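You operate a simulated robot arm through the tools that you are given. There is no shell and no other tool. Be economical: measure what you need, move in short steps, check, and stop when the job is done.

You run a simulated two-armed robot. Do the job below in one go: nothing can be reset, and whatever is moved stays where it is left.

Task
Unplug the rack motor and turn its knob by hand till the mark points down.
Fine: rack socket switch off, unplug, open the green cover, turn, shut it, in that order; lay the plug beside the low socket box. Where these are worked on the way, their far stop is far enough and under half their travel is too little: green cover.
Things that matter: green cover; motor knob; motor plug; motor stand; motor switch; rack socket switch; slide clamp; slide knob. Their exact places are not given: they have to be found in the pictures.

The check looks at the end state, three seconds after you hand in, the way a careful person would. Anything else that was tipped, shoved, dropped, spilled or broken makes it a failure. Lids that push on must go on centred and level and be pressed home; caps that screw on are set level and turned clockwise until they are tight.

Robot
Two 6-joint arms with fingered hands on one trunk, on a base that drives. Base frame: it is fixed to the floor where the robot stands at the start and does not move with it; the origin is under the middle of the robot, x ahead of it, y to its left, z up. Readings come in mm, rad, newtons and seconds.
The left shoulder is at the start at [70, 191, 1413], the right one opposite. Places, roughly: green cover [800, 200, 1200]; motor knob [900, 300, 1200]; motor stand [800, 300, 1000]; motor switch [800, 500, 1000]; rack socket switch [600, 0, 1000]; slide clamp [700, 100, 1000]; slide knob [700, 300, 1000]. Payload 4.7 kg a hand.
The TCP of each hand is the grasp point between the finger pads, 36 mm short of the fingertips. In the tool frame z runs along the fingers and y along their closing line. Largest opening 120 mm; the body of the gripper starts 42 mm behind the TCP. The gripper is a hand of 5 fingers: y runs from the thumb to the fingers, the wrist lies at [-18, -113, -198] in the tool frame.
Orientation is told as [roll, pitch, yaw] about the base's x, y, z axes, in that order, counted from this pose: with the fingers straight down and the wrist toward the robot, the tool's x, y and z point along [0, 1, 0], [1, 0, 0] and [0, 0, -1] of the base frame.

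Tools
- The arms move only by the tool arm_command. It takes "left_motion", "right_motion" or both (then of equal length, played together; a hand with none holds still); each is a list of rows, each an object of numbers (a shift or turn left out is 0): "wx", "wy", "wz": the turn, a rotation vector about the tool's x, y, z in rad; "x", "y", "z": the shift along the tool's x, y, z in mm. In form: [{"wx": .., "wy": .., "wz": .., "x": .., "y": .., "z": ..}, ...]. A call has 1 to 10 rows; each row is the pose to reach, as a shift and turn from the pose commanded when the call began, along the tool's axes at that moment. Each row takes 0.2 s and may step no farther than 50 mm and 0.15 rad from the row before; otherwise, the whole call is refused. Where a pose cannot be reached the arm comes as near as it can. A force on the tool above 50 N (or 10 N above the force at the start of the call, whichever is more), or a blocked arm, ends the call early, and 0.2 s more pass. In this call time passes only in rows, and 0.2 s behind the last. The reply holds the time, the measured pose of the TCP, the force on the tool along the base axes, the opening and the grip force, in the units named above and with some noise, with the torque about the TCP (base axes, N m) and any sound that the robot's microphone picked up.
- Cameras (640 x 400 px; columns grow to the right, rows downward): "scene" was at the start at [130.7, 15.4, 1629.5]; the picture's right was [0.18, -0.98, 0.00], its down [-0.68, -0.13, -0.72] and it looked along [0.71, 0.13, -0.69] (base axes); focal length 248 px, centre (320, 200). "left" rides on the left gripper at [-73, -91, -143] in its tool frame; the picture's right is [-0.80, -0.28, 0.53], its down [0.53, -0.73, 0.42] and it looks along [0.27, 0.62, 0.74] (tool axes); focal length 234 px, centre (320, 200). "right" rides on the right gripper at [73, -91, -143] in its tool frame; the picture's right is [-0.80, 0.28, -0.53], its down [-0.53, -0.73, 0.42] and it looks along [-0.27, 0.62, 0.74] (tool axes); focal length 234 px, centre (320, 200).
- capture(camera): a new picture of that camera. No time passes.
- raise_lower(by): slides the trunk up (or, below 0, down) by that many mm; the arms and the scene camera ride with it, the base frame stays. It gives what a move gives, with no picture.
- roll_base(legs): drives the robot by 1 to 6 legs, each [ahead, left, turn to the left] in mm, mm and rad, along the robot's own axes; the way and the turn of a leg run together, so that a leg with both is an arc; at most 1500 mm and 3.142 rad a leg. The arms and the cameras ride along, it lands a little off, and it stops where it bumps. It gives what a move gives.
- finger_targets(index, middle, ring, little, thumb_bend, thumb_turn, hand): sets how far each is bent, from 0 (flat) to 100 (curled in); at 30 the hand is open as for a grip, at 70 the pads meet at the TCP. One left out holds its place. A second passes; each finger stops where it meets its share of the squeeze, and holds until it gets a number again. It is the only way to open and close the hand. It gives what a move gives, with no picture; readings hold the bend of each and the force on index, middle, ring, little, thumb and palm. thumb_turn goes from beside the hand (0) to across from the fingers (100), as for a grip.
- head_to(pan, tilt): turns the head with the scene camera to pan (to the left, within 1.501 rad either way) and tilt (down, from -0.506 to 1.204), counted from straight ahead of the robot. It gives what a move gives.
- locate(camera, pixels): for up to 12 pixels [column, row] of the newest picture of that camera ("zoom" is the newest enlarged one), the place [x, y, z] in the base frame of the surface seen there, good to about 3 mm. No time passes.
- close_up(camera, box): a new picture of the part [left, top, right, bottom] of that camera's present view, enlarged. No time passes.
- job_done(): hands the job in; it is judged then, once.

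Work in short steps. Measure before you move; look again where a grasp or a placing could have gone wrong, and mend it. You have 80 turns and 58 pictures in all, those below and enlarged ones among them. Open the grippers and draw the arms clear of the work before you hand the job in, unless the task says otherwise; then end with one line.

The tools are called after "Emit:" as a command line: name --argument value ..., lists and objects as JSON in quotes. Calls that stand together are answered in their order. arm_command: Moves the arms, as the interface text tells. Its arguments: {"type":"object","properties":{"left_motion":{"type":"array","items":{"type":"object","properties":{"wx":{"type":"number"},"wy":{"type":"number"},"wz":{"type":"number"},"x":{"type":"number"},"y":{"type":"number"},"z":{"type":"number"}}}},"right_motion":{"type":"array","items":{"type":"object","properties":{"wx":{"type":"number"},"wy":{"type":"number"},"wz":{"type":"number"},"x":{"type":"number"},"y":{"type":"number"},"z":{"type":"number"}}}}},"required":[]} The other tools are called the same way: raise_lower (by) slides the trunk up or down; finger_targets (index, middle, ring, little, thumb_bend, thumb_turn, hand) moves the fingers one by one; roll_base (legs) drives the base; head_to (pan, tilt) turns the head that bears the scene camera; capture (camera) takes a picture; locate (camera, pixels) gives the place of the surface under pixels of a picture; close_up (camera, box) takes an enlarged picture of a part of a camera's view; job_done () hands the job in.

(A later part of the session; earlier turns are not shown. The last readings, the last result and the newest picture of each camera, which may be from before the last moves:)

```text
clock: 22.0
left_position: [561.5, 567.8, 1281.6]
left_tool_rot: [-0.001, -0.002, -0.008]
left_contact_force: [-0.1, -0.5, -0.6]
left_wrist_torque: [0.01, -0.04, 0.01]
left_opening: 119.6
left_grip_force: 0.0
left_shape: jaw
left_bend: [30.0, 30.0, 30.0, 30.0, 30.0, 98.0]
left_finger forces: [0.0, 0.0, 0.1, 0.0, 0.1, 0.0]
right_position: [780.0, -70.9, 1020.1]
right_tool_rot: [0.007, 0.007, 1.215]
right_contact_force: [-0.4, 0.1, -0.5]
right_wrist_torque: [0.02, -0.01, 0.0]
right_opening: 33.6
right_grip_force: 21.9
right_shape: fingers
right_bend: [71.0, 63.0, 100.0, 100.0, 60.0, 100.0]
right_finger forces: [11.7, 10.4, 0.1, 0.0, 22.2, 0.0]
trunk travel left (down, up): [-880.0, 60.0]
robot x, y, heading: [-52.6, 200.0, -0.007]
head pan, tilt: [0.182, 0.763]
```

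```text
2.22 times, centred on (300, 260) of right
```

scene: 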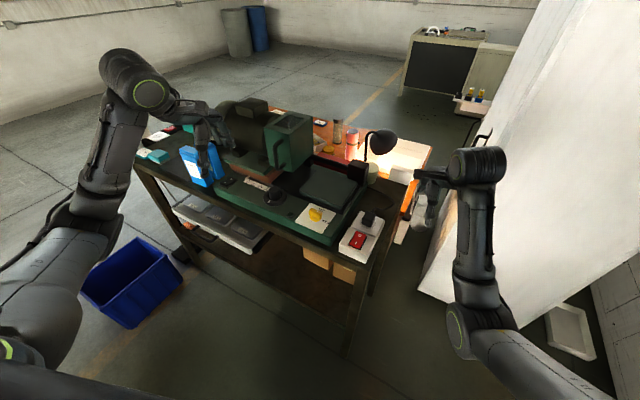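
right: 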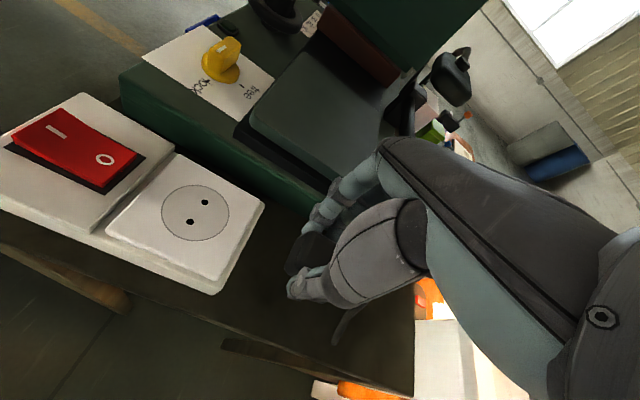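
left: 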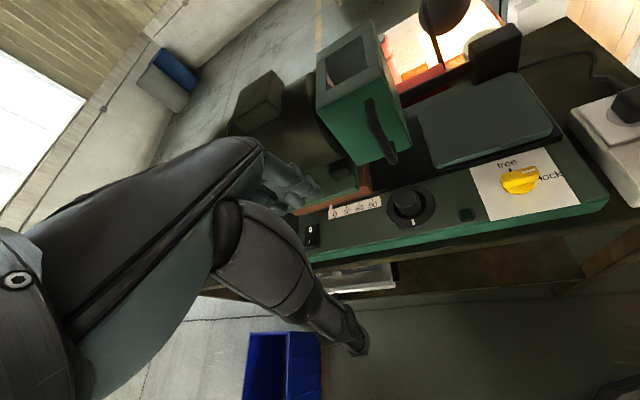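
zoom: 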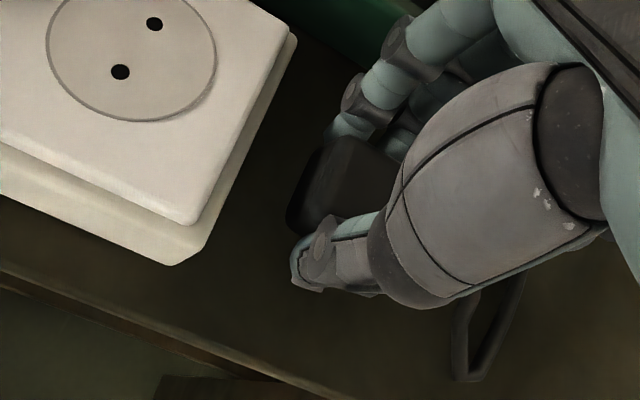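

Still no contact. I lower the trunk a few millimetres at a time.

Emit:
raise_lower --by -6

Emit:
raise_lower --by -6

```text
clock: 22.6
left_position: [560.9, 568.6, 1274.9]
left_tool_rot: [-0.002, -0.003, -0.005]
left_contact_force: [-0.2, -0.7, -0.8]
left_wrist_torque: [-0.02, 0.03, 0.02]
left_opening: 119.5
left_grip_force: 0.1
left_shape: jaw
left_bend: [30.0, 30.0, 30.0, 30.0, 30.0, 98.0]
left_finger forces: [0.1, 0.0, 0.1, 0.0, 0.0, 0.1]
right_position: [779.0, -71.0, 1014.2]
right_tool_rot: [0.004, 0.006, 1.214]
right_contact_force: [0.2, 0.5, -0.6]
right_wrist_torque: [0.0, 0.02, 0.0]
right_opening: 33.6
right_grip_force: 22.5
right_shape: fingers
right_bend: [71.0, 63.0, 100.0, 100.0, 60.0, 100.0]
right_finger forces: [11.7, 10.5, 0.0, 0.0, 22.2, 0.0]
trunk travel left (down, up): [-874.0, 66.0]
robot x, y, heading: [-49.7, 202.4, -0.001]
head pan, tilt: [0.182, 0.763]
```

```text
clock: 23.1
left_position: [560.6, 568.4, 1268.8]
left_tool_rot: [-0.002, -0.001, -0.006]
left_contact_force: [1.4, 1.1, -0.5]
left_wrist_torque: [0.01, 0.02, 0.0]
left_opening: 119.6
left_grip_force: 0.1
left_shape: jaw
left_bend: [30.0, 30.0, 30.0, 30.0, 30.0, 98.0]
left_finger forces: [0.1, 0.0, 0.0, 0.0, 0.0, 0.0]
right_position: [779.5, -71.0, 1007.9]
right_tool_rot: [0.006, 0.008, 1.214]
right_contact_force: [-0.3, -0.2, -1.4]
right_wrist_torque: [0.02, -0.01, 0.04]
right_opening: 33.4
right_grip_force: 22.2
right_shape: fingers
right_bend: [71.0, 63.0, 100.0, 100.0, 60.0, 100.0]
right_finger forces: [11.7, 10.4, 0.1, 0.0, 22.2, 0.1]
trunk travel left (down, up): [-868.0, 72.0]
robot x, y, heading: [-53.0, 198.1, -0.008]
head pan, tilt: [0.182, 0.763]
```

Body bottom should be around 966 against a table at about 961. I go 4 mm more, then release.

Emit:
raise_lower --by -4

```text
clock: 23.6
left_position: [560.9, 569.1, 1264.7]
left_tool_rot: [0.0, 0.0, -0.004]
left_contact_force: [0.7, -1.4, -0.3]
left_wrist_torque: [0.0, -0.02, 0.0]
left_opening: 119.6
left_grip_force: 0.1
left_shape: jaw
left_bend: [30.0, 30.0, 30.0, 30.0, 30.0, 98.0]
left_finger forces: [0.0, 0.0, 0.0, 0.0, 0.0, 0.0]
right_position: [780.6, -70.6, 1004.2]
right_tool_rot: [0.004, 0.007, 1.213]
right_contact_force: [-0.2, -0.3, -0.8]
right_wrist_torque: [-0.01, 0.0, 0.02]
right_opening: 33.5
right_grip_force: 21.7
right_shape: fingers
right_bend: [71.0, 63.0, 100.0, 100.0, 60.0, 100.0]
right_finger forces: [11.8, 10.4, 0.0, 0.0, 22.2, 0.1]
trunk travel left (down, up): [-864.0, 76.0]
robot x, y, heading: [-49.8, 197.8, -0.003]
head pan, tilt: [0.182, 0.763]
```

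Near-touching; I open gently.

Emit:
finger_targets --hand "right" --index 45 --middle 45 --thumb_bend 42

Emit:
raise_lower --by 70

Emit:
capture --camera "right"

```text
clock: 24.6
left_position: [558.7, 569.6, 1266.2]
left_tool_rot: [-0.001, -0.003, -0.004]
left_contact_force: [-0.1, 0.7, 0.1]
left_wrist_torque: [0.04, 0.0, 0.02]
left_opening: 119.7
left_grip_force: 0.0
left_shape: jaw
left_bend: [30.0, 30.0, 30.0, 30.0, 30.0, 98.0]
left_finger forces: [0.0, 0.2, 0.1, 0.1, 0.0, 0.1]
right_position: [779.5, -69.8, 1003.5]
right_tool_rot: [0.003, 0.008, 1.213]
right_contact_force: [-0.1, -0.7, -0.4]
right_wrist_torque: [-0.03, 0.01, 0.01]
right_opening: 81.8
right_grip_force: 0.0
right_shape: fingers
right_bend: [45.0, 45.0, 100.0, 100.0, 42.0, 99.0]
right_finger forces: [0.1, 0.1, 0.1, 0.0, 0.1, 0.0]
trunk travel left (down, up): [-864.0, 76.0]
robot x, y, heading: [-54.6, 202.1, -0.003]
head pan, tilt: [0.182, 0.763]
```

```text
clock: 25.7
left_position: [560.0, 570.0, 1334.8]
left_tool_rot: [-0.003, -0.003, -0.004]
left_contact_force: [-1.1, -1.1, -0.2]
left_wrist_torque: [-0.01, 0.0, 0.01]
left_opening: 119.3
left_grip_force: 0.0
left_shape: jaw
left_bend: [30.0, 30.0, 30.0, 30.0, 30.0, 98.0]
left_finger forces: [0.1, 0.0, 0.1, 0.0, 0.0, 0.0]
right_position: [779.8, -70.5, 1074.7]
right_tool_rot: [0.002, 0.007, 1.213]
right_contact_force: [0.0, -1.0, -0.2]
right_wrist_torque: [0.03, 0.03, -0.02]
right_opening: 81.7
right_grip_force: 0.0
right_shape: fingers
right_bend: [45.0, 45.0, 100.0, 100.0, 42.0, 99.0]
right_finger forces: [0.1, 0.1, 0.1, 0.1, 0.1, 0.0]
trunk travel left (down, up): [-934.0, 6.0]
robot x, y, heading: [-53.8, 201.6, -0.006]
head pan, tilt: [0.182, 0.763]
```

```text
27 pictures are left
```

right: 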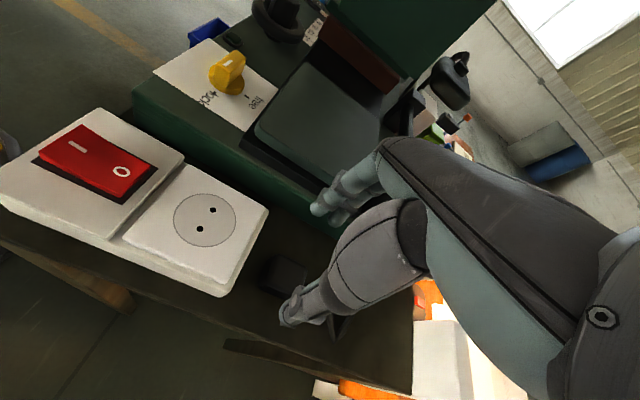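

The plug lies on the bench beside the box at (285,273). I draw the right hand up and back, undoing the yaw.

Emit:
arm_command --right_motion '[{"z": -25}, {"z": -55}, {"z": -85, "x": 10}, {"z": -105, "x": 40, "wz": 0.13}, {"z": -120, "x": 75, "wz": 0.26, "y": -5}, {"z": -125, "x": 110, "wz": 0.4, "y": -20}, {"z": -130, "x": 145, "wz": 0.54, "y": -35}, {"z": -130, "x": 180, "wz": 0.68, "y": -50}, {"z": -130, "x": 200, "wz": 0.82, "y": -65}, {"z": -130, "x": 210, "wz": 0.95, "y": -75}]'

Emit:
head_to --pan 0.1 --tilt 0.6

Emit:
capture --camera "scene"

Emit:
capture --camera "left"

```text
clock: 27.9
left_position: [559.8, 569.5, 1336.4]
left_tool_rot: [-0.002, -0.001, -0.006]
left_contact_force: [0.7, 0.5, 0.2]
left_wrist_torque: [0.0, 0.01, -0.03]
left_opening: 119.7
left_grip_force: 0.0
left_shape: jaw
left_bend: [30.0, 30.0, 30.0, 30.0, 30.0, 98.0]
left_finger forces: [0.1, 0.0, 0.0, 0.0, 0.0, 0.1]
right_position: [883.4, -105.9, 1170.7]
right_tool_rot: [-0.003, 0.008, 0.263]
right_contact_force: [-0.4, 0.9, -0.8]
right_wrist_torque: [0.04, -0.04, 0.0]
right_opening: 82.0
right_grip_force: 0.0
right_shape: fingers
right_bend: [45.0, 45.0, 100.0, 100.0, 42.0, 99.0]
right_finger forces: [0.0, 0.0, 0.1, 0.1, 0.0, 0.0]
right hand out of reach, approached as far as the arm can: row 1, 2, 3, 4, 5, 6, 7, 8, 9, 10
trunk travel left (down, up): [-934.0, 6.0]
robot x, y, heading: [-50.8, 200.7, -0.006]
head pan, tilt: [0.182, 0.763]
```

```text
clock: 28.6
left_position: [559.4, 570.7, 1335.5]
left_tool_rot: [-0.005, -0.005, -0.005]
left_contact_force: [-0.4, 0.6, 0.0]
left_wrist_torque: [-0.01, -0.03, 0.0]
left_opening: 119.6
left_grip_force: 0.1
left_shape: jaw
left_bend: [30.0, 30.0, 30.0, 30.0, 30.0, 98.0]
left_finger forces: [0.1, 0.1, 0.0, 0.0, 0.0, 0.0]
right_position: [882.0, -106.2, 1171.5]
right_tool_rot: [-0.002, 0.011, 0.264]
right_contact_force: [-0.5, 0.1, -0.1]
right_wrist_torque: [0.01, -0.02, -0.01]
right_opening: 81.9
right_grip_force: 0.1
right_shape: fingers
right_bend: [45.0, 45.0, 100.0, 100.0, 42.0, 99.0]
right_finger forces: [0.0, 0.0, 0.0, 0.0, 0.0, 0.0]
trunk travel left (down, up): [-934.0, 6.0]
robot x, y, heading: [-51.6, 200.5, 0.003]
head pan, tilt: [0.099, 0.6]
```

```text
26 pictures are left
```

scene: 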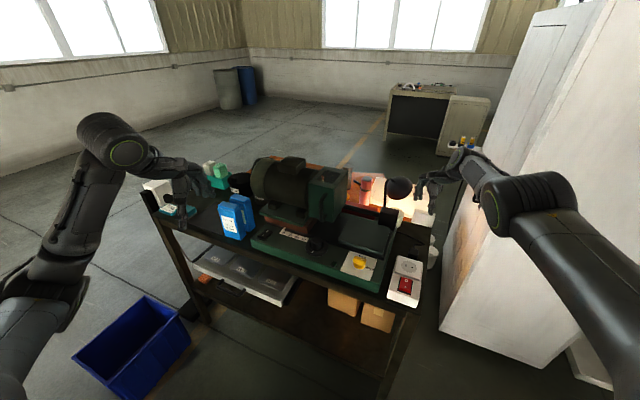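

```text
25 pictures are left
```

left: 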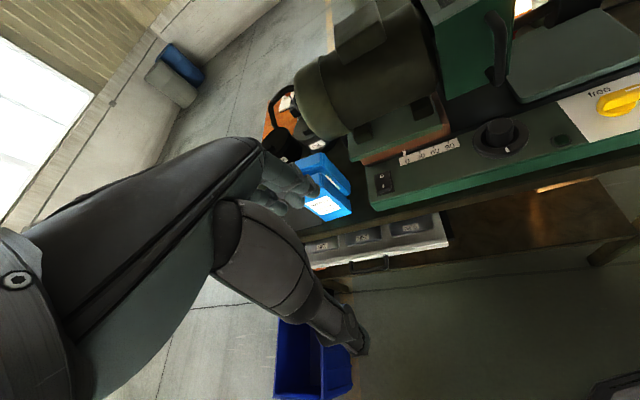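

The right hand ended farther ahead than planned, at (883,-106,1171), but without contact. I enlarge the cover to see the handle and hinge.

Emit:
close_up --camera "scene" --box '[230, 140, 400, 250]'

Emit:
locate --camera "zoom" --pixels '[[290, 130], [330, 90], [440, 100], [350, 200], [292, 290], [440, 170], [300, 200], [265, 300], [370, 130], [345, 180], [318, 270], [420, 210]]'

```text
3.64 times, centred on (315, 195) of scene
```

zoom: 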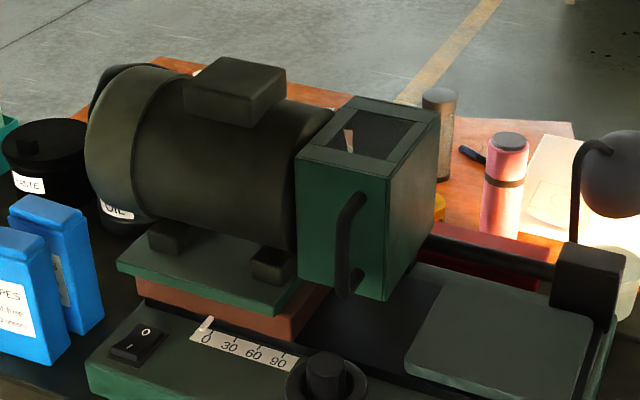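

```text
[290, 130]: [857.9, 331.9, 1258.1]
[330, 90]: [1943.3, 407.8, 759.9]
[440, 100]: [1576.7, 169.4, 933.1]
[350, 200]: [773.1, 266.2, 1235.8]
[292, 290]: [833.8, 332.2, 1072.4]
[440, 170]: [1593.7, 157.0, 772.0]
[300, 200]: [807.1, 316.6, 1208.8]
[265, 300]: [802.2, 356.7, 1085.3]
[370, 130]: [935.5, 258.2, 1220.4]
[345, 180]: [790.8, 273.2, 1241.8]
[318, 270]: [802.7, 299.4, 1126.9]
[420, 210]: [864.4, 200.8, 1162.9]
```

Through the top window a white mark shows near (348,135) of the enlargement. I zoom harder on the cover.

Emit:
close_up --camera "scene" --box '[300, 160, 356, 226]'

Emit:
locate --camera "zoom" --pixels '[[130, 100], [370, 185], [535, 30], [130, 280], [365, 360], [350, 380], [250, 215], [235, 230], [245, 345], [255, 375], [450, 200], [255, 70]]'

```text
6.06 times, centred on (328, 193) of scene
```

zoom: 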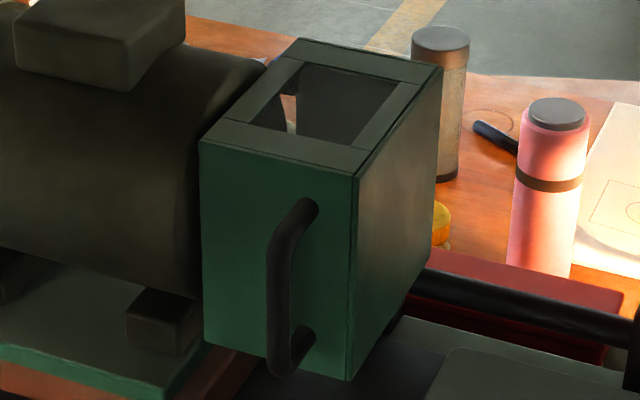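

```text
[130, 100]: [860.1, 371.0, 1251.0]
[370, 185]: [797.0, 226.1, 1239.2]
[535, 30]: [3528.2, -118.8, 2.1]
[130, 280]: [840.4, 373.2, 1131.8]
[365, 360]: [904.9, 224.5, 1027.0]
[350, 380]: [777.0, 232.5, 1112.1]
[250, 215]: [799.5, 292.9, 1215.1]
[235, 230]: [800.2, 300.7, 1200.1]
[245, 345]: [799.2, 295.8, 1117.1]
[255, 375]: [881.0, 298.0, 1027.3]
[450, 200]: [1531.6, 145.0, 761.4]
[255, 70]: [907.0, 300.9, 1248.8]
```

The cover is a hood with a vertical bar handle in front. Before loading it I check whether the slide clamp is locked.

Emit:
close_up --camera "scene" --box '[330, 240, 394, 290]'

Emit:
locate --camera "scene" --pixels '[[325, 201], [326, 208], [327, 196], [331, 194], [330, 216], [328, 220], [320, 182], [356, 187], [350, 211], [306, 205], [352, 172], [358, 178]]'

```text
8.00 times, centred on (362, 265) of scene
```

zoom: 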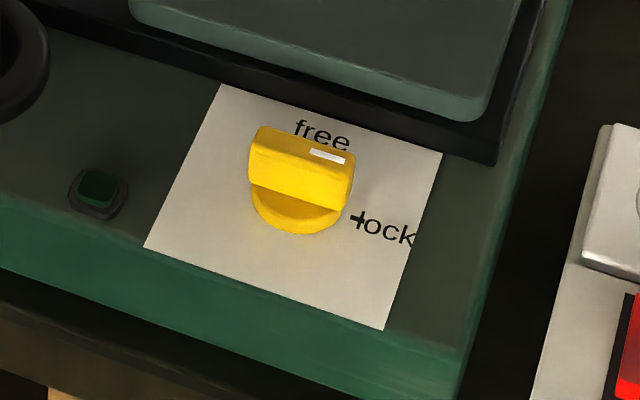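

```text
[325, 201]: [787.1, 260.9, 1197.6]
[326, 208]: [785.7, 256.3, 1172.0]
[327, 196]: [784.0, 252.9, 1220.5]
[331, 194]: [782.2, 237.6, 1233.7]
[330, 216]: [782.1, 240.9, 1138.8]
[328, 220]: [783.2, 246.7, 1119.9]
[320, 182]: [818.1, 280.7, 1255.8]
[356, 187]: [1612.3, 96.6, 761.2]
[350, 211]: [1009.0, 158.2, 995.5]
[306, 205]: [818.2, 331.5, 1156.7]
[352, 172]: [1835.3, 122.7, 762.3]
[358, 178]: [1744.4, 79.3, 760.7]
```

The white pointer points toward "lock", so the stand is held. Now I measure the handle bar itself.

Emit:
locate --camera "scene" --pixels '[[321.4, 201.5], [321, 210], [321.5, 218], [324, 195], [326, 195], [324, 221], [325.5, 217], [322, 206], [320.3, 206], [323, 206]]'

```text
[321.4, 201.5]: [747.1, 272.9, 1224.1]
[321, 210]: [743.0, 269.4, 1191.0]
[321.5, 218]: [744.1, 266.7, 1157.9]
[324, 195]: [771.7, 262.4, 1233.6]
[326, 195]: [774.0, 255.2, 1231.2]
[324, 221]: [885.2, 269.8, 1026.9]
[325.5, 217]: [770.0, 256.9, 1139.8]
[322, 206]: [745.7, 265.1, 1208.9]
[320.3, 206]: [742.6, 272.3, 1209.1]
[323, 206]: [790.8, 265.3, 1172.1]
```

The handle bar is at (745,270), z 1145–1230, near the right edge of the front face, so it opens like a door hinged on the left edge (818,331). First I pull the right hand back and up.

Emit:
arm_command --right_motion '[{"y": -40, "z": -15}, {"y": -80, "z": -35}, {"y": -120, "z": -55}, {"y": -160, "z": -75}, {"y": -200, "z": -95}, {"y": -240, "z": -110}]'

Emit:
locate --camera "scene" --pixels '[[185, 340], [75, 360], [150, 296], [130, 350], [200, 320]]'

```text
clock: 30.0
left_position: [558.3, 569.4, 1337.2]
left_tool_rot: [-0.001, -0.003, -0.005]
left_contact_force: [-0.1, -0.2, 0.4]
left_wrist_torque: [0.01, -0.04, 0.01]
left_opening: 119.7
left_grip_force: 0.0
left_shape: jaw
left_bend: [30.0, 30.0, 30.0, 30.0, 30.0, 98.0]
left_finger forces: [0.0, 0.0, 0.1, 0.0, 0.0, 0.1]
right_position: [859.5, -242.7, 1300.9]
right_tool_rot: [0.002, 0.011, 0.265]
right_contact_force: [-1.1, 0.7, -1.7]
right_wrist_torque: [-0.07, -0.06, -0.04]
right_opening: 82.4
right_grip_force: 0.1
right_shape: fingers
right_bend: [45.0, 45.0, 100.0, 100.0, 42.0, 99.0]
right_finger forces: [0.0, 0.0, 0.0, 0.0, 0.0, 0.1]
right hand out of reach, approached as far as the arm can: row 1, 2, 3, 4, 5, 6
trunk travel left (down, up): [-934.0, 6.0]
robot x, y, heading: [-53.3, 202.5, -0.002]
head pan, tilt: [0.099, 0.6]
```

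```text
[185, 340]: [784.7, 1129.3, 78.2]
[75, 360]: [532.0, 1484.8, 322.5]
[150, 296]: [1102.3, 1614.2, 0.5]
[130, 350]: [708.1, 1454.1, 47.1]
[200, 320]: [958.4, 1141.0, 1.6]
```

Still reported beyond reach; the commanded pose is evidently farther out than the hand. I keep pulling back until it comes within reach.

Emit:
arm_command --right_motion '[{"y": -45}, {"y": -90}, {"y": -135}, {"y": -180}]'

```text
clock: 31.0
left_position: [559.2, 568.9, 1335.7]
left_tool_rot: [-0.001, -0.002, -0.004]
left_contact_force: [0.4, 0.6, 0.3]
left_wrist_torque: [-0.01, -0.01, 0.01]
left_opening: 119.9
left_grip_force: 0.1
left_shape: jaw
left_bend: [30.0, 30.0, 30.0, 30.0, 30.0, 98.0]
left_finger forces: [0.1, 0.1, 0.1, 0.1, 0.0, 0.0]
right_position: [821.6, -342.3, 1300.8]
right_tool_rot: [0.0, 0.008, 0.265]
right_contact_force: [0.2, 0.0, -0.8]
right_wrist_torque: [0.01, 0.01, -0.01]
right_opening: 82.1
right_grip_force: 0.1
right_shape: fingers
right_bend: [45.0, 45.0, 100.0, 100.0, 42.0, 99.0]
right_finger forces: [0.1, 0.0, 0.0, 0.0, 0.0, 0.0]
right hand out of reach, approached as far as the arm can: row 1, 2, 3, 4
trunk travel left (down, up): [-934.0, 6.0]
robot x, y, heading: [-50.8, 201.6, -0.0]
head pan, tilt: [0.099, 0.6]
```

The arm seems caught in a poor posture; I unwind the yaw to 0 and move left to see how it follows.

Emit:
arm_command --right_motion '[{"x": 40, "wz": 0.13}, {"x": 80, "wz": 0.26}, {"x": 120, "wz": 0.26}, {"x": 160, "wz": 0.26}]'

Emit:
capture --camera "scene"

```text
clock: 32.0
left_position: [561.3, 570.5, 1334.5]
left_tool_rot: [-0.004, -0.002, -0.005]
left_contact_force: [-0.2, 0.4, -0.3]
left_wrist_torque: [-0.03, 0.03, 0.0]
left_opening: 119.6
left_grip_force: 0.1
left_shape: jaw
left_bend: [30.0, 30.0, 30.0, 30.0, 30.0, 98.0]
left_finger forces: [0.0, 0.0, 0.0, 0.2, 0.0, 0.1]
right_position: [882.9, -226.1, 1309.2]
right_tool_rot: [-0.006, 0.008, 0.002]
right_contact_force: [-0.6, -0.2, -1.0]
right_wrist_torque: [-0.01, 0.03, -0.01]
right_opening: 82.2
right_grip_force: 0.0
right_shape: fingers
right_bend: [45.0, 45.0, 100.0, 100.0, 42.0, 99.0]
right_finger forces: [0.1, 0.0, 0.0, 0.1, 0.1, 0.0]
right hand out of reach, approached as far as the arm can: row 1, 2, 3, 4
trunk travel left (down, up): [-934.0, 6.0]
robot x, y, heading: [-51.8, 201.8, -0.005]
head pan, tilt: [0.099, 0.6]
```

```text
21 pictures are left
```

scene: 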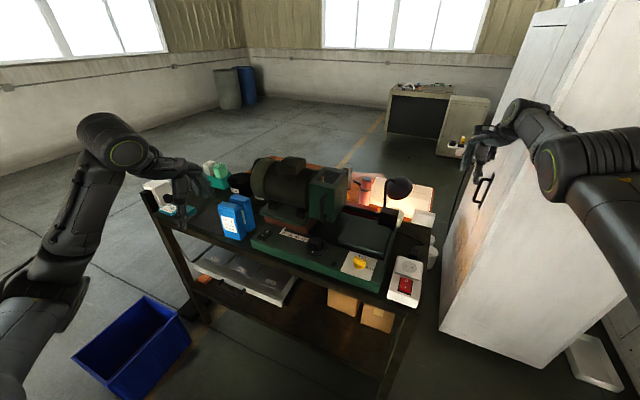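

The arm is simply stretched; the command has now nearly caught up. I pull straight back.

Emit:
arm_command --right_motion '[{"y": -45}, {"y": -90}, {"y": -135}, {"y": -180}, {"y": -215}]'

```text
clock: 33.2
left_position: [559.0, 567.4, 1337.0]
left_tool_rot: [-0.002, -0.003, -0.004]
left_contact_force: [0.2, -0.7, 1.2]
left_wrist_torque: [0.02, -0.03, 0.0]
left_opening: 119.8
left_grip_force: 0.1
left_shape: jaw
left_bend: [30.0, 30.0, 30.0, 30.0, 30.0, 98.0]
left_finger forces: [0.0, 0.0, 0.0, 0.1, 0.0, 0.1]
right_position: [857.7, -302.4, 1318.3]
right_tool_rot: [-0.002, 0.01, 0.004]
right_contact_force: [0.3, 0.7, -1.3]
right_wrist_torque: [-0.09, -0.01, -0.02]
right_opening: 82.2
right_grip_force: 0.1
right_shape: fingers
right_bend: [45.0, 45.0, 100.0, 100.0, 42.0, 99.0]
right_finger forces: [0.0, 0.0, 0.0, 0.1, 0.1, 0.0]
right hand out of reach, approached as far as the arm can: row 1, 2, 3, 4, 5
trunk travel left (down, up): [-934.0, 6.0]
robot x, y, heading: [-51.7, 200.4, -0.003]
head pan, tilt: [0.099, 0.6]
```

The elbow looks locked straight. I try lowering the hand to break the posture; below (857,-302) it is clear of the bench.

Emit:
arm_command --right_motion '[{"z": 40}, {"z": 80}, {"z": 120}, {"z": 150}]'

```text
clock: 34.2
left_position: [561.7, 568.4, 1335.0]
left_tool_rot: [-0.002, -0.002, -0.006]
left_contact_force: [0.7, 0.5, 0.3]
left_wrist_torque: [0.04, 0.0, 0.01]
left_opening: 119.5
left_grip_force: 0.1
left_shape: jaw
left_bend: [30.0, 30.0, 30.0, 30.0, 30.0, 98.0]
left_finger forces: [0.1, 0.0, 0.1, 0.1, 0.0, 0.0]
right_position: [855.7, -299.3, 1168.8]
right_tool_rot: [-0.005, 0.005, 0.002]
right_contact_force: [0.2, 0.0, 1.4]
right_wrist_torque: [-0.04, 0.01, 0.02]
right_opening: 81.9
right_grip_force: 0.1
right_shape: fingers
right_bend: [45.0, 45.0, 100.0, 100.0, 42.0, 99.0]
right_finger forces: [0.0, 0.1, 0.1, 0.0, 0.0, 0.0]
trunk travel left (down, up): [-934.0, 6.0]
robot x, y, heading: [-53.2, 200.3, -0.003]
head pan, tilt: [0.099, 0.6]
```

It is following again. Now I pull back.

Emit:
arm_command --right_motion '[{"y": -45}, {"y": -90}, {"y": -135}, {"y": -180}]'

```text
clock: 35.2
left_position: [559.6, 567.9, 1336.3]
left_tool_rot: [-0.001, -0.003, -0.005]
left_contact_force: [-0.2, 0.1, 0.5]
left_wrist_torque: [0.01, -0.02, -0.01]
left_opening: 119.7
left_grip_force: 0.0
left_shape: jaw
left_bend: [30.0, 30.0, 30.0, 30.0, 30.0, 98.0]
left_finger forces: [0.0, 0.1, 0.0, 0.1, 0.0, 0.0]
right_position: [820.9, -367.4, 1149.5]
right_tool_rot: [-0.002, 0.007, 0.004]
right_contact_force: [-0.7, -0.2, 0.1]
right_wrist_torque: [-0.05, 0.03, -0.01]
right_opening: 82.4
right_grip_force: 0.0
right_shape: fingers
right_bend: [45.0, 45.0, 100.0, 100.0, 42.0, 99.0]
right_finger forces: [0.1, 0.0, 0.1, 0.0, 0.0, 0.1]
right hand out of reach, approached as far as the arm can: row 1, 2, 3, 4
trunk travel left (down, up): [-934.0, 6.0]
robot x, y, heading: [-53.5, 200.0, -0.001]
head pan, tilt: [0.099, 0.6]
```

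The arm sticks at full stretch in this posture. I plan to retrace toward the last good posture; first I check where the lamp and cabinet are.

Emit:
locate --camera "scene" --pixels '[[398, 188], [385, 195], [408, 195], [384, 212], [470, 230], [520, 330], [426, 218], [540, 30]]'

Emit:
arm_command --right_motion '[{"z": -25, "wz": -0.1}, {"z": -50, "wz": -0.2, "x": 20}, {"z": -50, "wz": -0.3, "x": 40}]'

```text
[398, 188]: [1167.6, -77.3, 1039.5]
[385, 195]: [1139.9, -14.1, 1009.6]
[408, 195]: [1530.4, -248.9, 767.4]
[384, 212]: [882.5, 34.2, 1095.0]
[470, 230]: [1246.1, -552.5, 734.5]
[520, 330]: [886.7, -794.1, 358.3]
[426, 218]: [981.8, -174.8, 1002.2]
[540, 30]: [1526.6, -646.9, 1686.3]
```

```text
clock: 36.0
left_position: [561.3, 569.3, 1335.1]
left_tool_rot: [-0.004, -0.002, -0.005]
left_contact_force: [-0.2, 0.8, -0.3]
left_wrist_torque: [-0.03, -0.02, -0.01]
left_opening: 120.0
left_grip_force: 0.0
left_shape: jaw
left_bend: [30.0, 30.0, 30.0, 30.0, 30.0, 98.0]
left_finger forces: [0.1, 0.0, 0.0, 0.1, 0.0, 0.0]
right_position: [821.1, -325.6, 1199.5]
right_tool_rot: [-0.002, 0.01, 0.305]
right_contact_force: [-0.9, 0.8, -0.6]
right_wrist_torque: [-0.01, 0.0, -0.02]
right_opening: 82.2
right_grip_force: 0.1
right_shape: fingers
right_bend: [45.0, 45.0, 100.0, 100.0, 42.0, 99.0]
right_finger forces: [0.1, 0.0, 0.0, 0.0, 0.0, 0.1]
trunk travel left (down, up): [-934.0, 6.0]
robot x, y, heading: [-50.4, 200.6, -0.006]
head pan, tilt: [0.099, 0.6]
```

That followed exactly. I continue yawing and moving left.

Emit:
arm_command --right_motion '[{"x": 25, "wz": -0.12}, {"x": 50, "wz": -0.24}, {"x": 75, "wz": -0.36}, {"x": 100, "wz": -0.48}, {"x": 125, "wz": -0.6}, {"x": 150, "wz": -0.72}, {"x": 175, "wz": -0.8}, {"x": 200, "wz": -0.9}]'

```text
clock: 37.8
left_position: [559.9, 570.1, 1334.1]
left_tool_rot: [-0.003, -0.004, -0.007]
left_contact_force: [-0.4, 0.4, 0.6]
left_wrist_torque: [-0.04, -0.01, -0.01]
left_opening: 119.8
left_grip_force: 0.2
left_shape: jaw
left_bend: [30.0, 30.0, 30.0, 30.0, 30.0, 98.0]
left_finger forces: [0.0, 0.0, 0.0, 0.0, 0.0, 0.1]
right_position: [786.3, -139.5, 1195.1]
right_tool_rot: [0.003, 0.009, 1.206]
right_contact_force: [-0.4, -0.1, 0.1]
right_wrist_torque: [-0.01, 0.0, -0.03]
right_opening: 82.2
right_grip_force: 0.0
right_shape: fingers
right_bend: [45.0, 45.0, 100.0, 100.0, 42.0, 99.0]
right_finger forces: [0.1, 0.0, 0.1, 0.0, 0.0, 0.0]
right hand out of reach, approached as far as the arm can: row 1, 2, 3, 4, 5, 6, 7, 8
trunk travel left (down, up): [-934.0, 6.0]
robot x, y, heading: [-49.7, 202.2, -0.004]
head pan, tilt: [0.099, 0.6]
```

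Yaw is 1.2 again at (786,-139,1195). I pull inward toward the robot along the tool's x.

Emit:
arm_command --right_motion '[{"x": 30}, {"x": 60}, {"x": 90}, {"x": 120}]'

```text
clock: 38.8
left_position: [560.7, 569.1, 1335.7]
left_tool_rot: [-0.001, -0.005, -0.007]
left_contact_force: [0.3, 0.6, 0.6]
left_wrist_torque: [0.01, -0.02, 0.01]
left_opening: 119.7
left_grip_force: 0.0
left_shape: jaw
left_bend: [30.0, 30.0, 30.0, 30.0, 30.0, 98.0]
left_finger forces: [0.0, 0.0, 0.0, 0.1, 0.0, 0.0]
right_position: [787.2, -134.9, 1188.6]
right_tool_rot: [0.005, 0.007, 1.204]
right_contact_force: [-0.4, 0.0, 1.0]
right_wrist_torque: [0.01, 0.04, -0.02]
right_opening: 82.5
right_grip_force: 0.0
right_shape: fingers
right_bend: [45.0, 45.0, 100.0, 100.0, 42.0, 99.0]
right_finger forces: [0.0, 0.0, 0.1, 0.0, 0.1, 0.0]
right hand out of reach, approached as far as the arm can: row 1, 2, 3, 4
trunk travel left (down, up): [-934.0, 6.0]
robot x, y, heading: [-50.3, 203.4, -0.003]
head pan, tilt: [0.099, 0.6]
```

Pure pulling doesn't unbend the elbow. I tilt the fingers forward so that the wrist has to come inward.

Emit:
arm_command --right_motion '[{"wy": -0.13}, {"wy": -0.26}, {"wy": -0.39}, {"wy": -0.52}, {"wy": -0.65}, {"wy": -0.78}]'

Emit:
arm_command --right_motion '[{"x": 20, "z": -20}, {"x": 40, "z": -40}, {"x": 60, "z": -60}]'

```text
clock: 40.2
left_position: [562.2, 567.2, 1335.8]
left_tool_rot: [-0.002, 0.0, -0.004]
left_contact_force: [-0.2, 0.2, 0.6]
left_wrist_torque: [0.0, 0.01, 0.0]
left_opening: 119.7
left_grip_force: 0.0
left_shape: jaw
left_bend: [30.0, 30.0, 30.0, 30.0, 30.0, 98.0]
left_finger forces: [0.0, 0.0, 0.1, 0.1, 0.0, 0.0]
right_position: [899.1, -176.1, 1098.3]
right_tool_rot: [-0.774, 0.007, 1.204]
right_contact_force: [-1.2, 0.0, -1.9]
right_wrist_torque: [-0.01, -0.15, 0.04]
right_opening: 82.1
right_grip_force: 0.0
right_shape: fingers
right_bend: [45.0, 45.0, 100.0, 100.0, 42.0, 99.0]
right_finger forces: [0.1, 0.0, 0.0, 0.0, 0.0, 0.0]
right hand out of reach, approached as far as the arm can: row 1, 2, 3, 4, 5, 6
trunk travel left (down, up): [-934.0, 6.0]
robot x, y, heading: [-48.1, 199.0, -0.004]
head pan, tilt: [0.099, 0.6]
```

```text
clock: 40.9
left_position: [553.9, 567.0, 1338.6]
left_tool_rot: [-0.002, -0.009, -0.008]
left_contact_force: [-0.1, -0.2, 0.0]
left_wrist_torque: [0.03, -0.02, -0.03]
left_opening: 119.7
left_grip_force: 0.1
left_shape: jaw
left_bend: [30.0, 30.0, 30.0, 30.0, 30.0, 98.0]
left_finger forces: [0.0, 0.0, 0.0, 0.0, 0.0, 0.0]
right_position: [814.0, -201.2, 1002.1]
right_tool_rot: [-0.52, 0.093, 1.095]
right_contact_force: [-7.3, 0.4, 24.4]
right_wrist_torque: [1.1, -0.57, 0.38]
right_opening: 86.0
right_grip_force: 12.5
right_shape: fingers
right_bend: [42.0, 45.0, 100.0, 100.0, 42.0, 99.0]
right_finger forces: [24.5, 0.0, 0.0, 0.1, 0.1, 0.0]
right hand out of reach, approached as far as the arm can: row 1
trunk travel left (down, up): [-934.0, 6.0]
robot x, y, heading: [-50.5, 199.6, -0.007]
head pan, tilt: [0.099, 0.6]
stopped in row 3 (right hand): the force on the tool passed its limit at 72 N (the readings are from after the stop); the commanded pose is now the measured one
```

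It unlocked but dropped and touched something with the index. I look before moving.

Emit:
close_up --camera "scene" --box '[370, 160, 530, 300]'

Emit:
capture --camera "right"

```text
2.86 times, centred on (450, 230) of scene
```

zoom: 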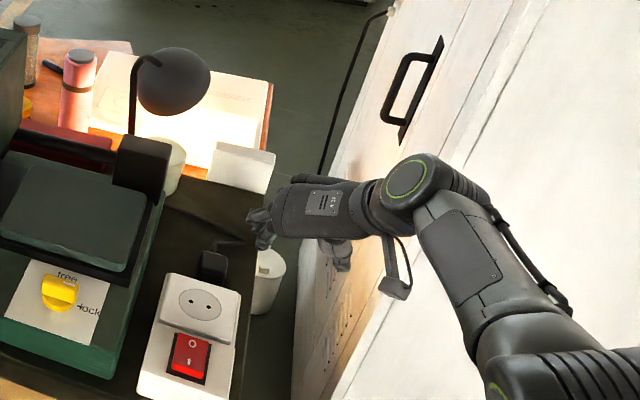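

```text
19 pictures are left
```

right: 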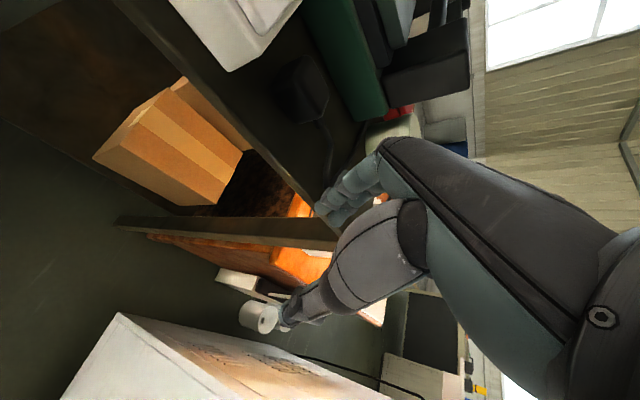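

Only the bench edge was touched; plug, box and cup stand undisturbed. I back out along the fingers, up and toward the robot.

Emit:
arm_command --right_motion '[{"z": -30}, {"z": -60}, {"z": -90}, {"z": -120}, {"z": -150}]'

```text
clock: 42.1
left_position: [558.4, 568.3, 1337.4]
left_tool_rot: [-0.003, -0.003, -0.004]
left_contact_force: [-0.7, -0.1, -0.8]
left_wrist_torque: [0.02, -0.05, 0.0]
left_opening: 119.5
left_grip_force: 0.0
left_shape: jaw
left_bend: [30.0, 30.0, 30.0, 30.0, 30.0, 98.0]
left_finger forces: [0.0, 0.0, 0.0, 0.1, 0.0, 0.0]
right_position: [755.9, -158.7, 1124.3]
right_tool_rot: [-0.511, 0.101, 1.094]
right_contact_force: [0.4, -0.6, 0.6]
right_wrist_torque: [-0.03, -0.02, 0.0]
right_opening: 82.6
right_grip_force: 0.1
right_shape: fingers
right_bend: [45.0, 45.0, 100.0, 100.0, 42.0, 99.0]
right_finger forces: [0.0, 0.0, 0.0, 0.1, 0.0, 0.0]
trunk travel left (down, up): [-934.0, 6.0]
robot x, y, heading: [-52.9, 201.0, -0.002]
head pan, tilt: [0.099, 0.6]
```

The arm obeys again. I level the hand while rising further.

Emit:
arm_command --right_motion '[{"z": -30, "wy": 0.12}, {"z": -60, "wy": 0.24}, {"z": -90, "wy": 0.36}, {"z": -120, "wy": 0.48}, {"z": -150, "wy": 0.5, "wx": -0.05}, {"z": -170, "wy": 0.5, "wx": -0.08}]'

```text
clock: 43.5
left_position: [560.3, 568.9, 1336.7]
left_tool_rot: [-0.002, -0.003, -0.005]
left_contact_force: [0.2, 0.0, 0.0]
left_wrist_torque: [-0.02, -0.01, -0.02]
left_opening: 119.8
left_grip_force: 0.1
left_shape: jaw
left_bend: [30.0, 30.0, 30.0, 30.0, 30.0, 98.0]
left_finger forces: [0.0, 0.0, 0.0, 0.0, 0.0, 0.0]
right_position: [688.7, -107.9, 1270.7]
right_tool_rot: [-0.007, 0.026, 1.115]
right_contact_force: [0.2, 0.5, -1.1]
right_wrist_torque: [-0.02, 0.02, 0.0]
right_opening: 82.4
right_grip_force: 0.1
right_shape: fingers
right_bend: [45.0, 45.0, 100.0, 100.0, 42.0, 99.0]
right_finger forces: [0.1, 0.0, 0.1, 0.1, 0.0, 0.1]
trunk travel left (down, up): [-934.0, 6.0]
robot x, y, heading: [-51.6, 197.6, -0.006]
head pan, tilt: [0.099, 0.6]
```

The right hand is free and level at (689,-108,1271). I drive the base left 300 mm, backing off first, so the handle lies in the right arm's reach.

Emit:
roll_base --legs '[[-80, 0, 0], [0, 300, 0]]'

Emit:
head_to --pan -0.3 --tilt 0.6

Emit:
close_up --camera "scene" --box '[240, 120, 440, 250]'

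```text
clock: 46.2
left_position: [480.1, 867.3, 1336.5]
left_tool_rot: [-0.002, -0.003, -0.003]
left_contact_force: [-0.4, -0.2, 0.8]
left_wrist_torque: [0.04, 0.03, 0.03]
left_opening: 119.6
left_grip_force: 0.1
left_shape: jaw
left_bend: [30.0, 30.0, 30.0, 30.0, 30.0, 98.0]
left_finger forces: [0.0, 0.0, 0.1, 0.1, 0.0, 0.0]
right_position: [610.3, 191.3, 1270.2]
right_tool_rot: [-0.007, 0.026, 1.116]
right_contact_force: [-0.3, -0.4, 0.9]
right_wrist_torque: [-0.03, 0.01, -0.01]
right_opening: 82.7
right_grip_force: 0.1
right_shape: fingers
right_bend: [45.0, 45.0, 100.0, 100.0, 42.0, 99.0]
right_finger forces: [0.1, 0.0, 0.0, 0.1, 0.0, 0.0]
trunk travel left (down, up): [-934.0, 6.0]
robot x, y, heading: [-127.4, 499.8, 0.002]
head pan, tilt: [0.099, 0.6]
```

```text
clock: 47.1
left_position: [480.1, 868.9, 1336.0]
left_tool_rot: [-0.003, -0.002, -0.003]
left_contact_force: [-1.3, -0.6, -0.2]
left_wrist_torque: [-0.02, -0.02, 0.0]
left_opening: 119.5
left_grip_force: 0.1
left_shape: jaw
left_bend: [30.0, 30.0, 30.0, 30.0, 30.0, 98.0]
left_finger forces: [0.0, 0.1, 0.1, 0.1, 0.0, 0.0]
right_position: [610.8, 194.5, 1270.0]
right_tool_rot: [-0.007, 0.026, 1.115]
right_contact_force: [0.0, 0.0, -0.4]
right_wrist_torque: [-0.04, -0.01, 0.0]
right_opening: 82.5
right_grip_force: 0.1
right_shape: fingers
right_bend: [45.0, 45.0, 100.0, 100.0, 42.0, 99.0]
right_finger forces: [0.0, 0.1, 0.0, 0.1, 0.0, 0.0]
trunk travel left (down, up): [-934.0, 6.0]
robot x, y, heading: [-133.9, 500.1, -0.006]
head pan, tilt: [-0.3, 0.6]
```

```text
3.08 times, centred on (340, 185) of scene
```

zoom: 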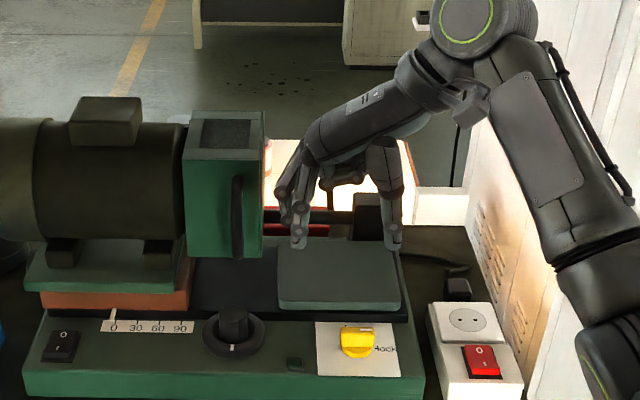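

Clear frontal view: handle bar at about (237,180)–(237,255) in the enlargement. I measure the bar and the face again.

Emit:
locate --camera "zoom" --pixels '[[236, 185], [236, 200], [236, 225], [236, 250], [190, 170], [255, 170], [190, 250], [255, 245], [188, 140], [258, 140], [297, 245], [395, 245]]'

```text
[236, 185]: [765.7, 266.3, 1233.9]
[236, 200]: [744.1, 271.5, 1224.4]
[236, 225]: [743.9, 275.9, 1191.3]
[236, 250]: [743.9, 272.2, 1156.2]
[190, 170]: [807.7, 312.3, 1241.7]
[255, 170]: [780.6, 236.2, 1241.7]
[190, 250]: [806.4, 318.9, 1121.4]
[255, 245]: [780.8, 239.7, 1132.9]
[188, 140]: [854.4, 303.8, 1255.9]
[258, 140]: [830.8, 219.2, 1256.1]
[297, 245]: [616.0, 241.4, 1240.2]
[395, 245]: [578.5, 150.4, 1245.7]
```

I measure how low the curled fingers hang ((330,205), (345,190)) to set the grasp height over the cover top (1256).

Emit:
locate --camera "zoom" --pixels '[[330, 208], [328, 195], [345, 180], [360, 178], [340, 170], [288, 215], [305, 215], [393, 215]]'

Emit:
roll_base --legs '[[75, 0, 0]]'

```text
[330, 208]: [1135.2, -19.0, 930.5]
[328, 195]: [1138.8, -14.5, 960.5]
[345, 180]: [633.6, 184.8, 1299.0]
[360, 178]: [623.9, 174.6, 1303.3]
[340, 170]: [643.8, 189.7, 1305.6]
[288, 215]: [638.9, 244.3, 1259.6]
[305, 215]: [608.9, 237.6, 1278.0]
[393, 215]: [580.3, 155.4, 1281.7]
```

```text
clock: 48.1
left_position: [545.5, 868.7, 1339.4]
left_tool_rot: [-0.003, -0.01, -0.003]
left_contact_force: [-0.9, -0.6, -0.1]
left_wrist_torque: [0.0, -0.09, 0.02]
left_opening: 119.6
left_grip_force: 0.0
left_shape: jaw
left_bend: [30.0, 30.0, 30.0, 30.0, 30.0, 98.0]
left_finger forces: [0.0, 0.0, 0.0, 0.0, 0.1, 0.0]
right_position: [677.5, 193.2, 1276.2]
right_tool_rot: [-0.013, 0.023, 1.118]
right_contact_force: [-0.9, -0.4, 0.6]
right_wrist_torque: [0.0, -0.09, 0.0]
right_opening: 82.8
right_grip_force: 0.0
right_shape: fingers
right_bend: [45.0, 45.0, 100.0, 100.0, 42.0, 99.0]
right_finger forces: [0.0, 0.0, 0.0, 0.0, 0.0, 0.1]
trunk travel left (down, up): [-934.0, 6.0]
robot x, y, heading: [-55.0, 502.6, -0.0]
head pan, tilt: [-0.3, 0.6]
```

Curled fingers clear the cover top if the TCP stays at 1240. I move above the handle, yaw aligned to the cover.

Emit:
arm_command --right_motion '[{"x": -5, "y": 10, "z": -30, "wz": -0.04}, {"x": -15, "y": 45, "z": -35, "wz": -0.08}, {"x": -25, "y": 80, "z": -35, "wz": -0.12, "wy": -0.02, "wx": -0.01}, {"x": -32, "y": 97, "z": -35, "wz": -0.12, "wy": -0.02, "wx": -0.01}]'

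Emit:
close_up --camera "scene" --box '[240, 120, 400, 250]'

Emit:
locate --camera "zoom" --pixels '[[223, 200], [236, 200]]'

```text
clock: 49.1
left_position: [553.7, 869.4, 1335.4]
left_tool_rot: [-0.003, -0.001, -0.003]
left_contact_force: [0.0, 0.2, -0.8]
left_wrist_torque: [0.02, -0.02, -0.03]
left_opening: 120.1
left_grip_force: 0.1
left_shape: jaw
left_bend: [30.0, 30.0, 30.0, 30.0, 30.0, 98.0]
left_finger forces: [0.1, 0.1, 0.0, 0.0, 0.0, 0.1]
right_position: [757.5, 267.6, 1302.7]
right_tool_rot: [-0.024, 0.021, 1.238]
right_contact_force: [-0.1, -0.5, -0.5]
right_wrist_torque: [0.03, -0.01, 0.0]
right_opening: 82.7
right_grip_force: 0.0
right_shape: fingers
right_bend: [45.0, 45.0, 100.0, 100.0, 42.0, 99.0]
right_finger forces: [0.1, 0.0, 0.0, 0.0, 0.0, 0.0]
trunk travel left (down, up): [-934.0, 6.0]
robot x, y, heading: [-58.0, 501.1, 0.001]
head pan, tilt: [-0.3, 0.6]
```

```text
3.08 times, centred on (320, 185) of scene
```

zoom: 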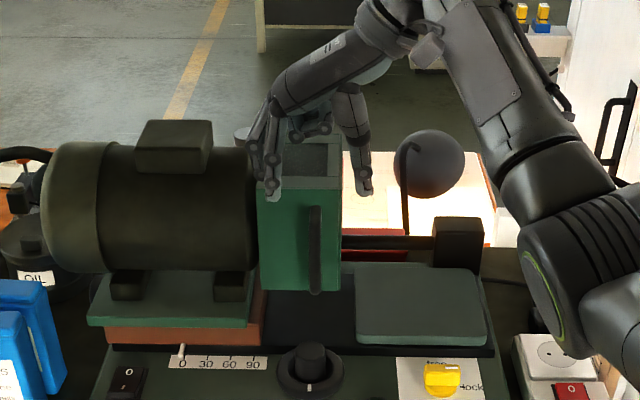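

```text
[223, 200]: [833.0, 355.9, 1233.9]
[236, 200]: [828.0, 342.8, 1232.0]
```

Thumb and fingers straddle the bar (316 between 272 and 363). I descend 62 mm and close.

Emit:
arm_command --right_motion '[{"z": 20}, {"z": 40}, {"z": 52}, {"z": 62}]'

Emit:
finger_targets --hand "right" --index 80 --middle 80 --thumb_bend 75

Emit:
close_up --camera "scene" --box '[270, 140, 360, 230]'

```text
clock: 50.1
left_position: [552.9, 869.9, 1335.5]
left_tool_rot: [-0.002, -0.001, -0.003]
left_contact_force: [0.7, 0.0, -0.4]
left_wrist_torque: [0.05, -0.01, -0.02]
left_opening: 119.6
left_grip_force: 0.1
left_shape: jaw
left_bend: [30.0, 30.0, 30.0, 30.0, 30.0, 98.0]
left_finger forces: [0.1, 0.0, 0.0, 0.0, 0.0, 0.1]
right_position: [755.1, 266.0, 1241.7]
right_tool_rot: [-0.029, 0.019, 1.236]
right_contact_force: [-0.6, -0.8, 5.2]
right_wrist_torque: [0.08, -0.19, 0.0]
right_opening: 82.6
right_grip_force: 3.2
right_shape: fingers
right_bend: [45.0, 45.0, 100.0, 100.0, 42.0, 99.0]
right_finger forces: [0.0, 0.1, 6.3, 0.0, 0.0, 0.0]
trunk travel left (down, up): [-934.0, 6.0]
robot x, y, heading: [-59.0, 501.9, 0.003]
head pan, tilt: [-0.3, 0.6]
```

```text
clock: 51.1
left_position: [553.5, 869.8, 1335.8]
left_tool_rot: [-0.002, -0.003, -0.004]
left_contact_force: [-0.2, 0.0, -0.2]
left_wrist_torque: [-0.05, -0.02, 0.0]
left_opening: 119.5
left_grip_force: 0.1
left_shape: jaw
left_bend: [30.0, 30.0, 30.0, 30.0, 30.0, 98.0]
left_finger forces: [0.1, 0.0, 0.0, 0.0, 0.0, 0.1]
right_position: [755.4, 266.6, 1241.0]
right_tool_rot: [-0.025, 0.017, 1.238]
right_contact_force: [4.3, 2.2, 6.1]
right_wrist_torque: [0.16, -0.85, 0.07]
right_opening: 11.6
right_grip_force: 28.5
right_shape: fingers
right_bend: [72.0, 71.0, 100.0, 100.0, 68.0, 100.0]
right_finger forces: [8.2, 12.1, 26.0, 0.0, 10.8, 0.1]
trunk travel left (down, up): [-934.0, 6.0]
robot x, y, heading: [-59.0, 498.3, 0.003]
head pan, tilt: [-0.3, 0.6]
```

```text
4.44 times, centred on (315, 185) of scene
```

zoom: 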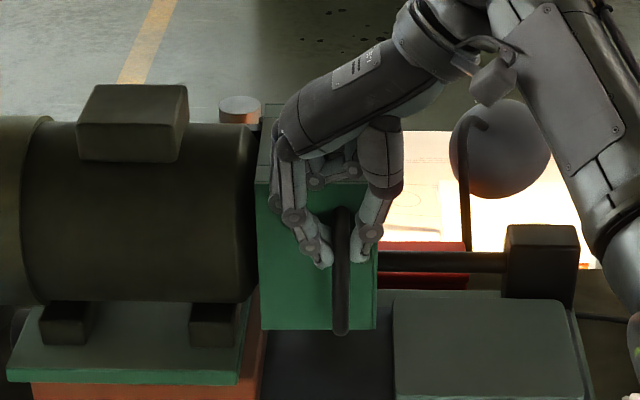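

The bar is gripped (11.6 mm), with a curled finger just pressing on the cover top. I lift 5 mm to relieve it and start a small door-like pull around the left edge.

Emit:
arm_command --right_motion '[{"z": -5}, {"x": 4, "y": 2.3, "z": -5, "wz": 0.06}, {"x": 8.5, "y": 4.8, "z": -5, "wz": 0.12}, {"x": 12.5, "y": 7.5, "z": -5, "wz": 0.18}, {"x": 16.3, "y": 10.5, "z": -5, "wz": 0.24}]'

Emit:
close_up --camera "scene" --box '[270, 140, 360, 230]'

```text
clock: 52.3
left_position: [557.9, 864.4, 1333.7]
left_tool_rot: [0.0, 0.002, -0.004]
left_contact_force: [-0.2, 0.2, -0.4]
left_wrist_torque: [-0.01, 0.0, 0.03]
left_opening: 119.9
left_grip_force: 0.0
left_shape: jaw
left_bend: [30.0, 30.0, 30.0, 30.0, 30.0, 98.0]
left_finger forces: [0.0, 0.1, 0.0, 0.1, 0.0, 0.0]
right_position: [748.9, 276.2, 1240.0]
right_tool_rot: [-0.023, 0.012, 0.994]
right_contact_force: [17.0, -13.1, -7.7]
right_wrist_torque: [-0.31, -0.36, 0.13]
right_opening: 10.2
right_grip_force: 17.2
right_shape: fingers
right_bend: [73.0, 71.0, 100.0, 100.0, 67.0, 100.0]
right_finger forces: [3.7, 12.8, 1.9, 0.0, 15.0, 0.0]
trunk travel left (down, up): [-934.0, 6.0]
robot x, y, heading: [-58.7, 498.0, -0.003]
head pan, tilt: [-0.3, 0.6]
```

```text
4.44 times, centred on (315, 185) of scene
```

zoom: 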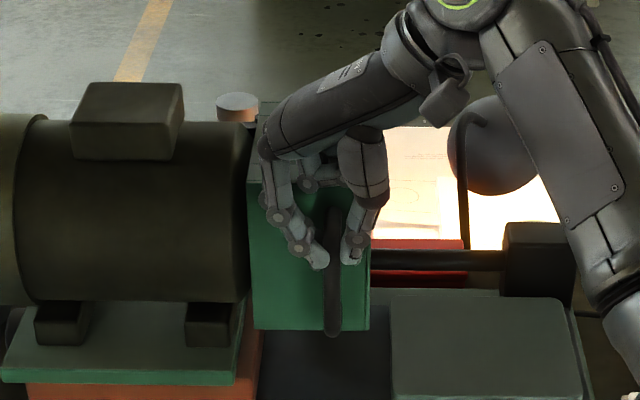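

The cover did not yield to the pull (reaction about 21 N), so it is not hinged that way. I return to the start and test a small sideways push away from the motor.

Emit:
arm_command --right_motion '[{"x": -9, "y": -3, "wz": -0.12}, {"x": -18.3, "y": -6.3, "wz": -0.24}, {"x": -19.2, "y": -10.2, "wz": -0.24}, {"x": -20.7, "y": -16, "wz": -0.24}]'

```text
clock: 53.3
left_position: [555.3, 867.1, 1335.4]
left_tool_rot: [-0.002, -0.001, -0.004]
left_contact_force: [0.5, 0.0, -1.1]
left_wrist_torque: [0.01, -0.03, -0.01]
left_opening: 119.6
left_grip_force: 0.0
left_shape: jaw
left_bend: [30.0, 30.0, 30.0, 30.0, 30.0, 98.0]
left_finger forces: [0.0, 0.0, 0.2, 0.0, 0.0, 0.1]
right_position: [753.7, 254.3, 1242.8]
right_tool_rot: [-0.019, 0.017, 1.236]
right_contact_force: [-14.5, -0.9, -28.0]
right_wrist_torque: [0.08, 0.55, 0.12]
right_opening: 10.7
right_grip_force: 19.4
right_shape: fingers
right_bend: [73.0, 71.0, 100.0, 100.0, 66.0, 100.0]
right_finger forces: [10.9, 14.1, 0.0, 0.0, 13.4, 0.1]
trunk travel left (down, up): [-934.0, 6.0]
robot x, y, heading: [-59.2, 499.7, -0.006]
head pan, tilt: [-0.3, 0.6]
```

The handle went 12 mm sideways with almost no side force, but with 28 N pulling down. I look.

Emit:
close_up --camera "scene" --box '[260, 130, 370, 230]'

```text
4.00 times, centred on (315, 180) of scene
```

zoom: 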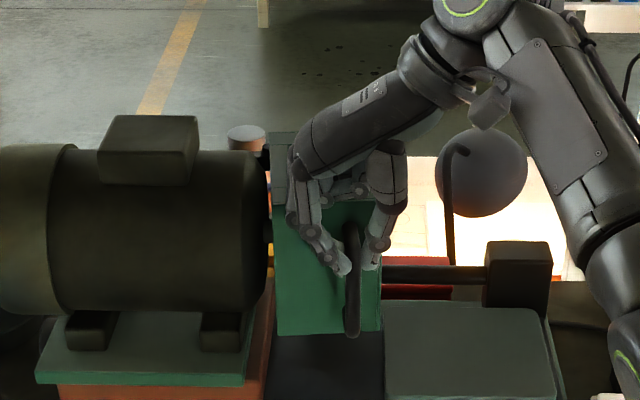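

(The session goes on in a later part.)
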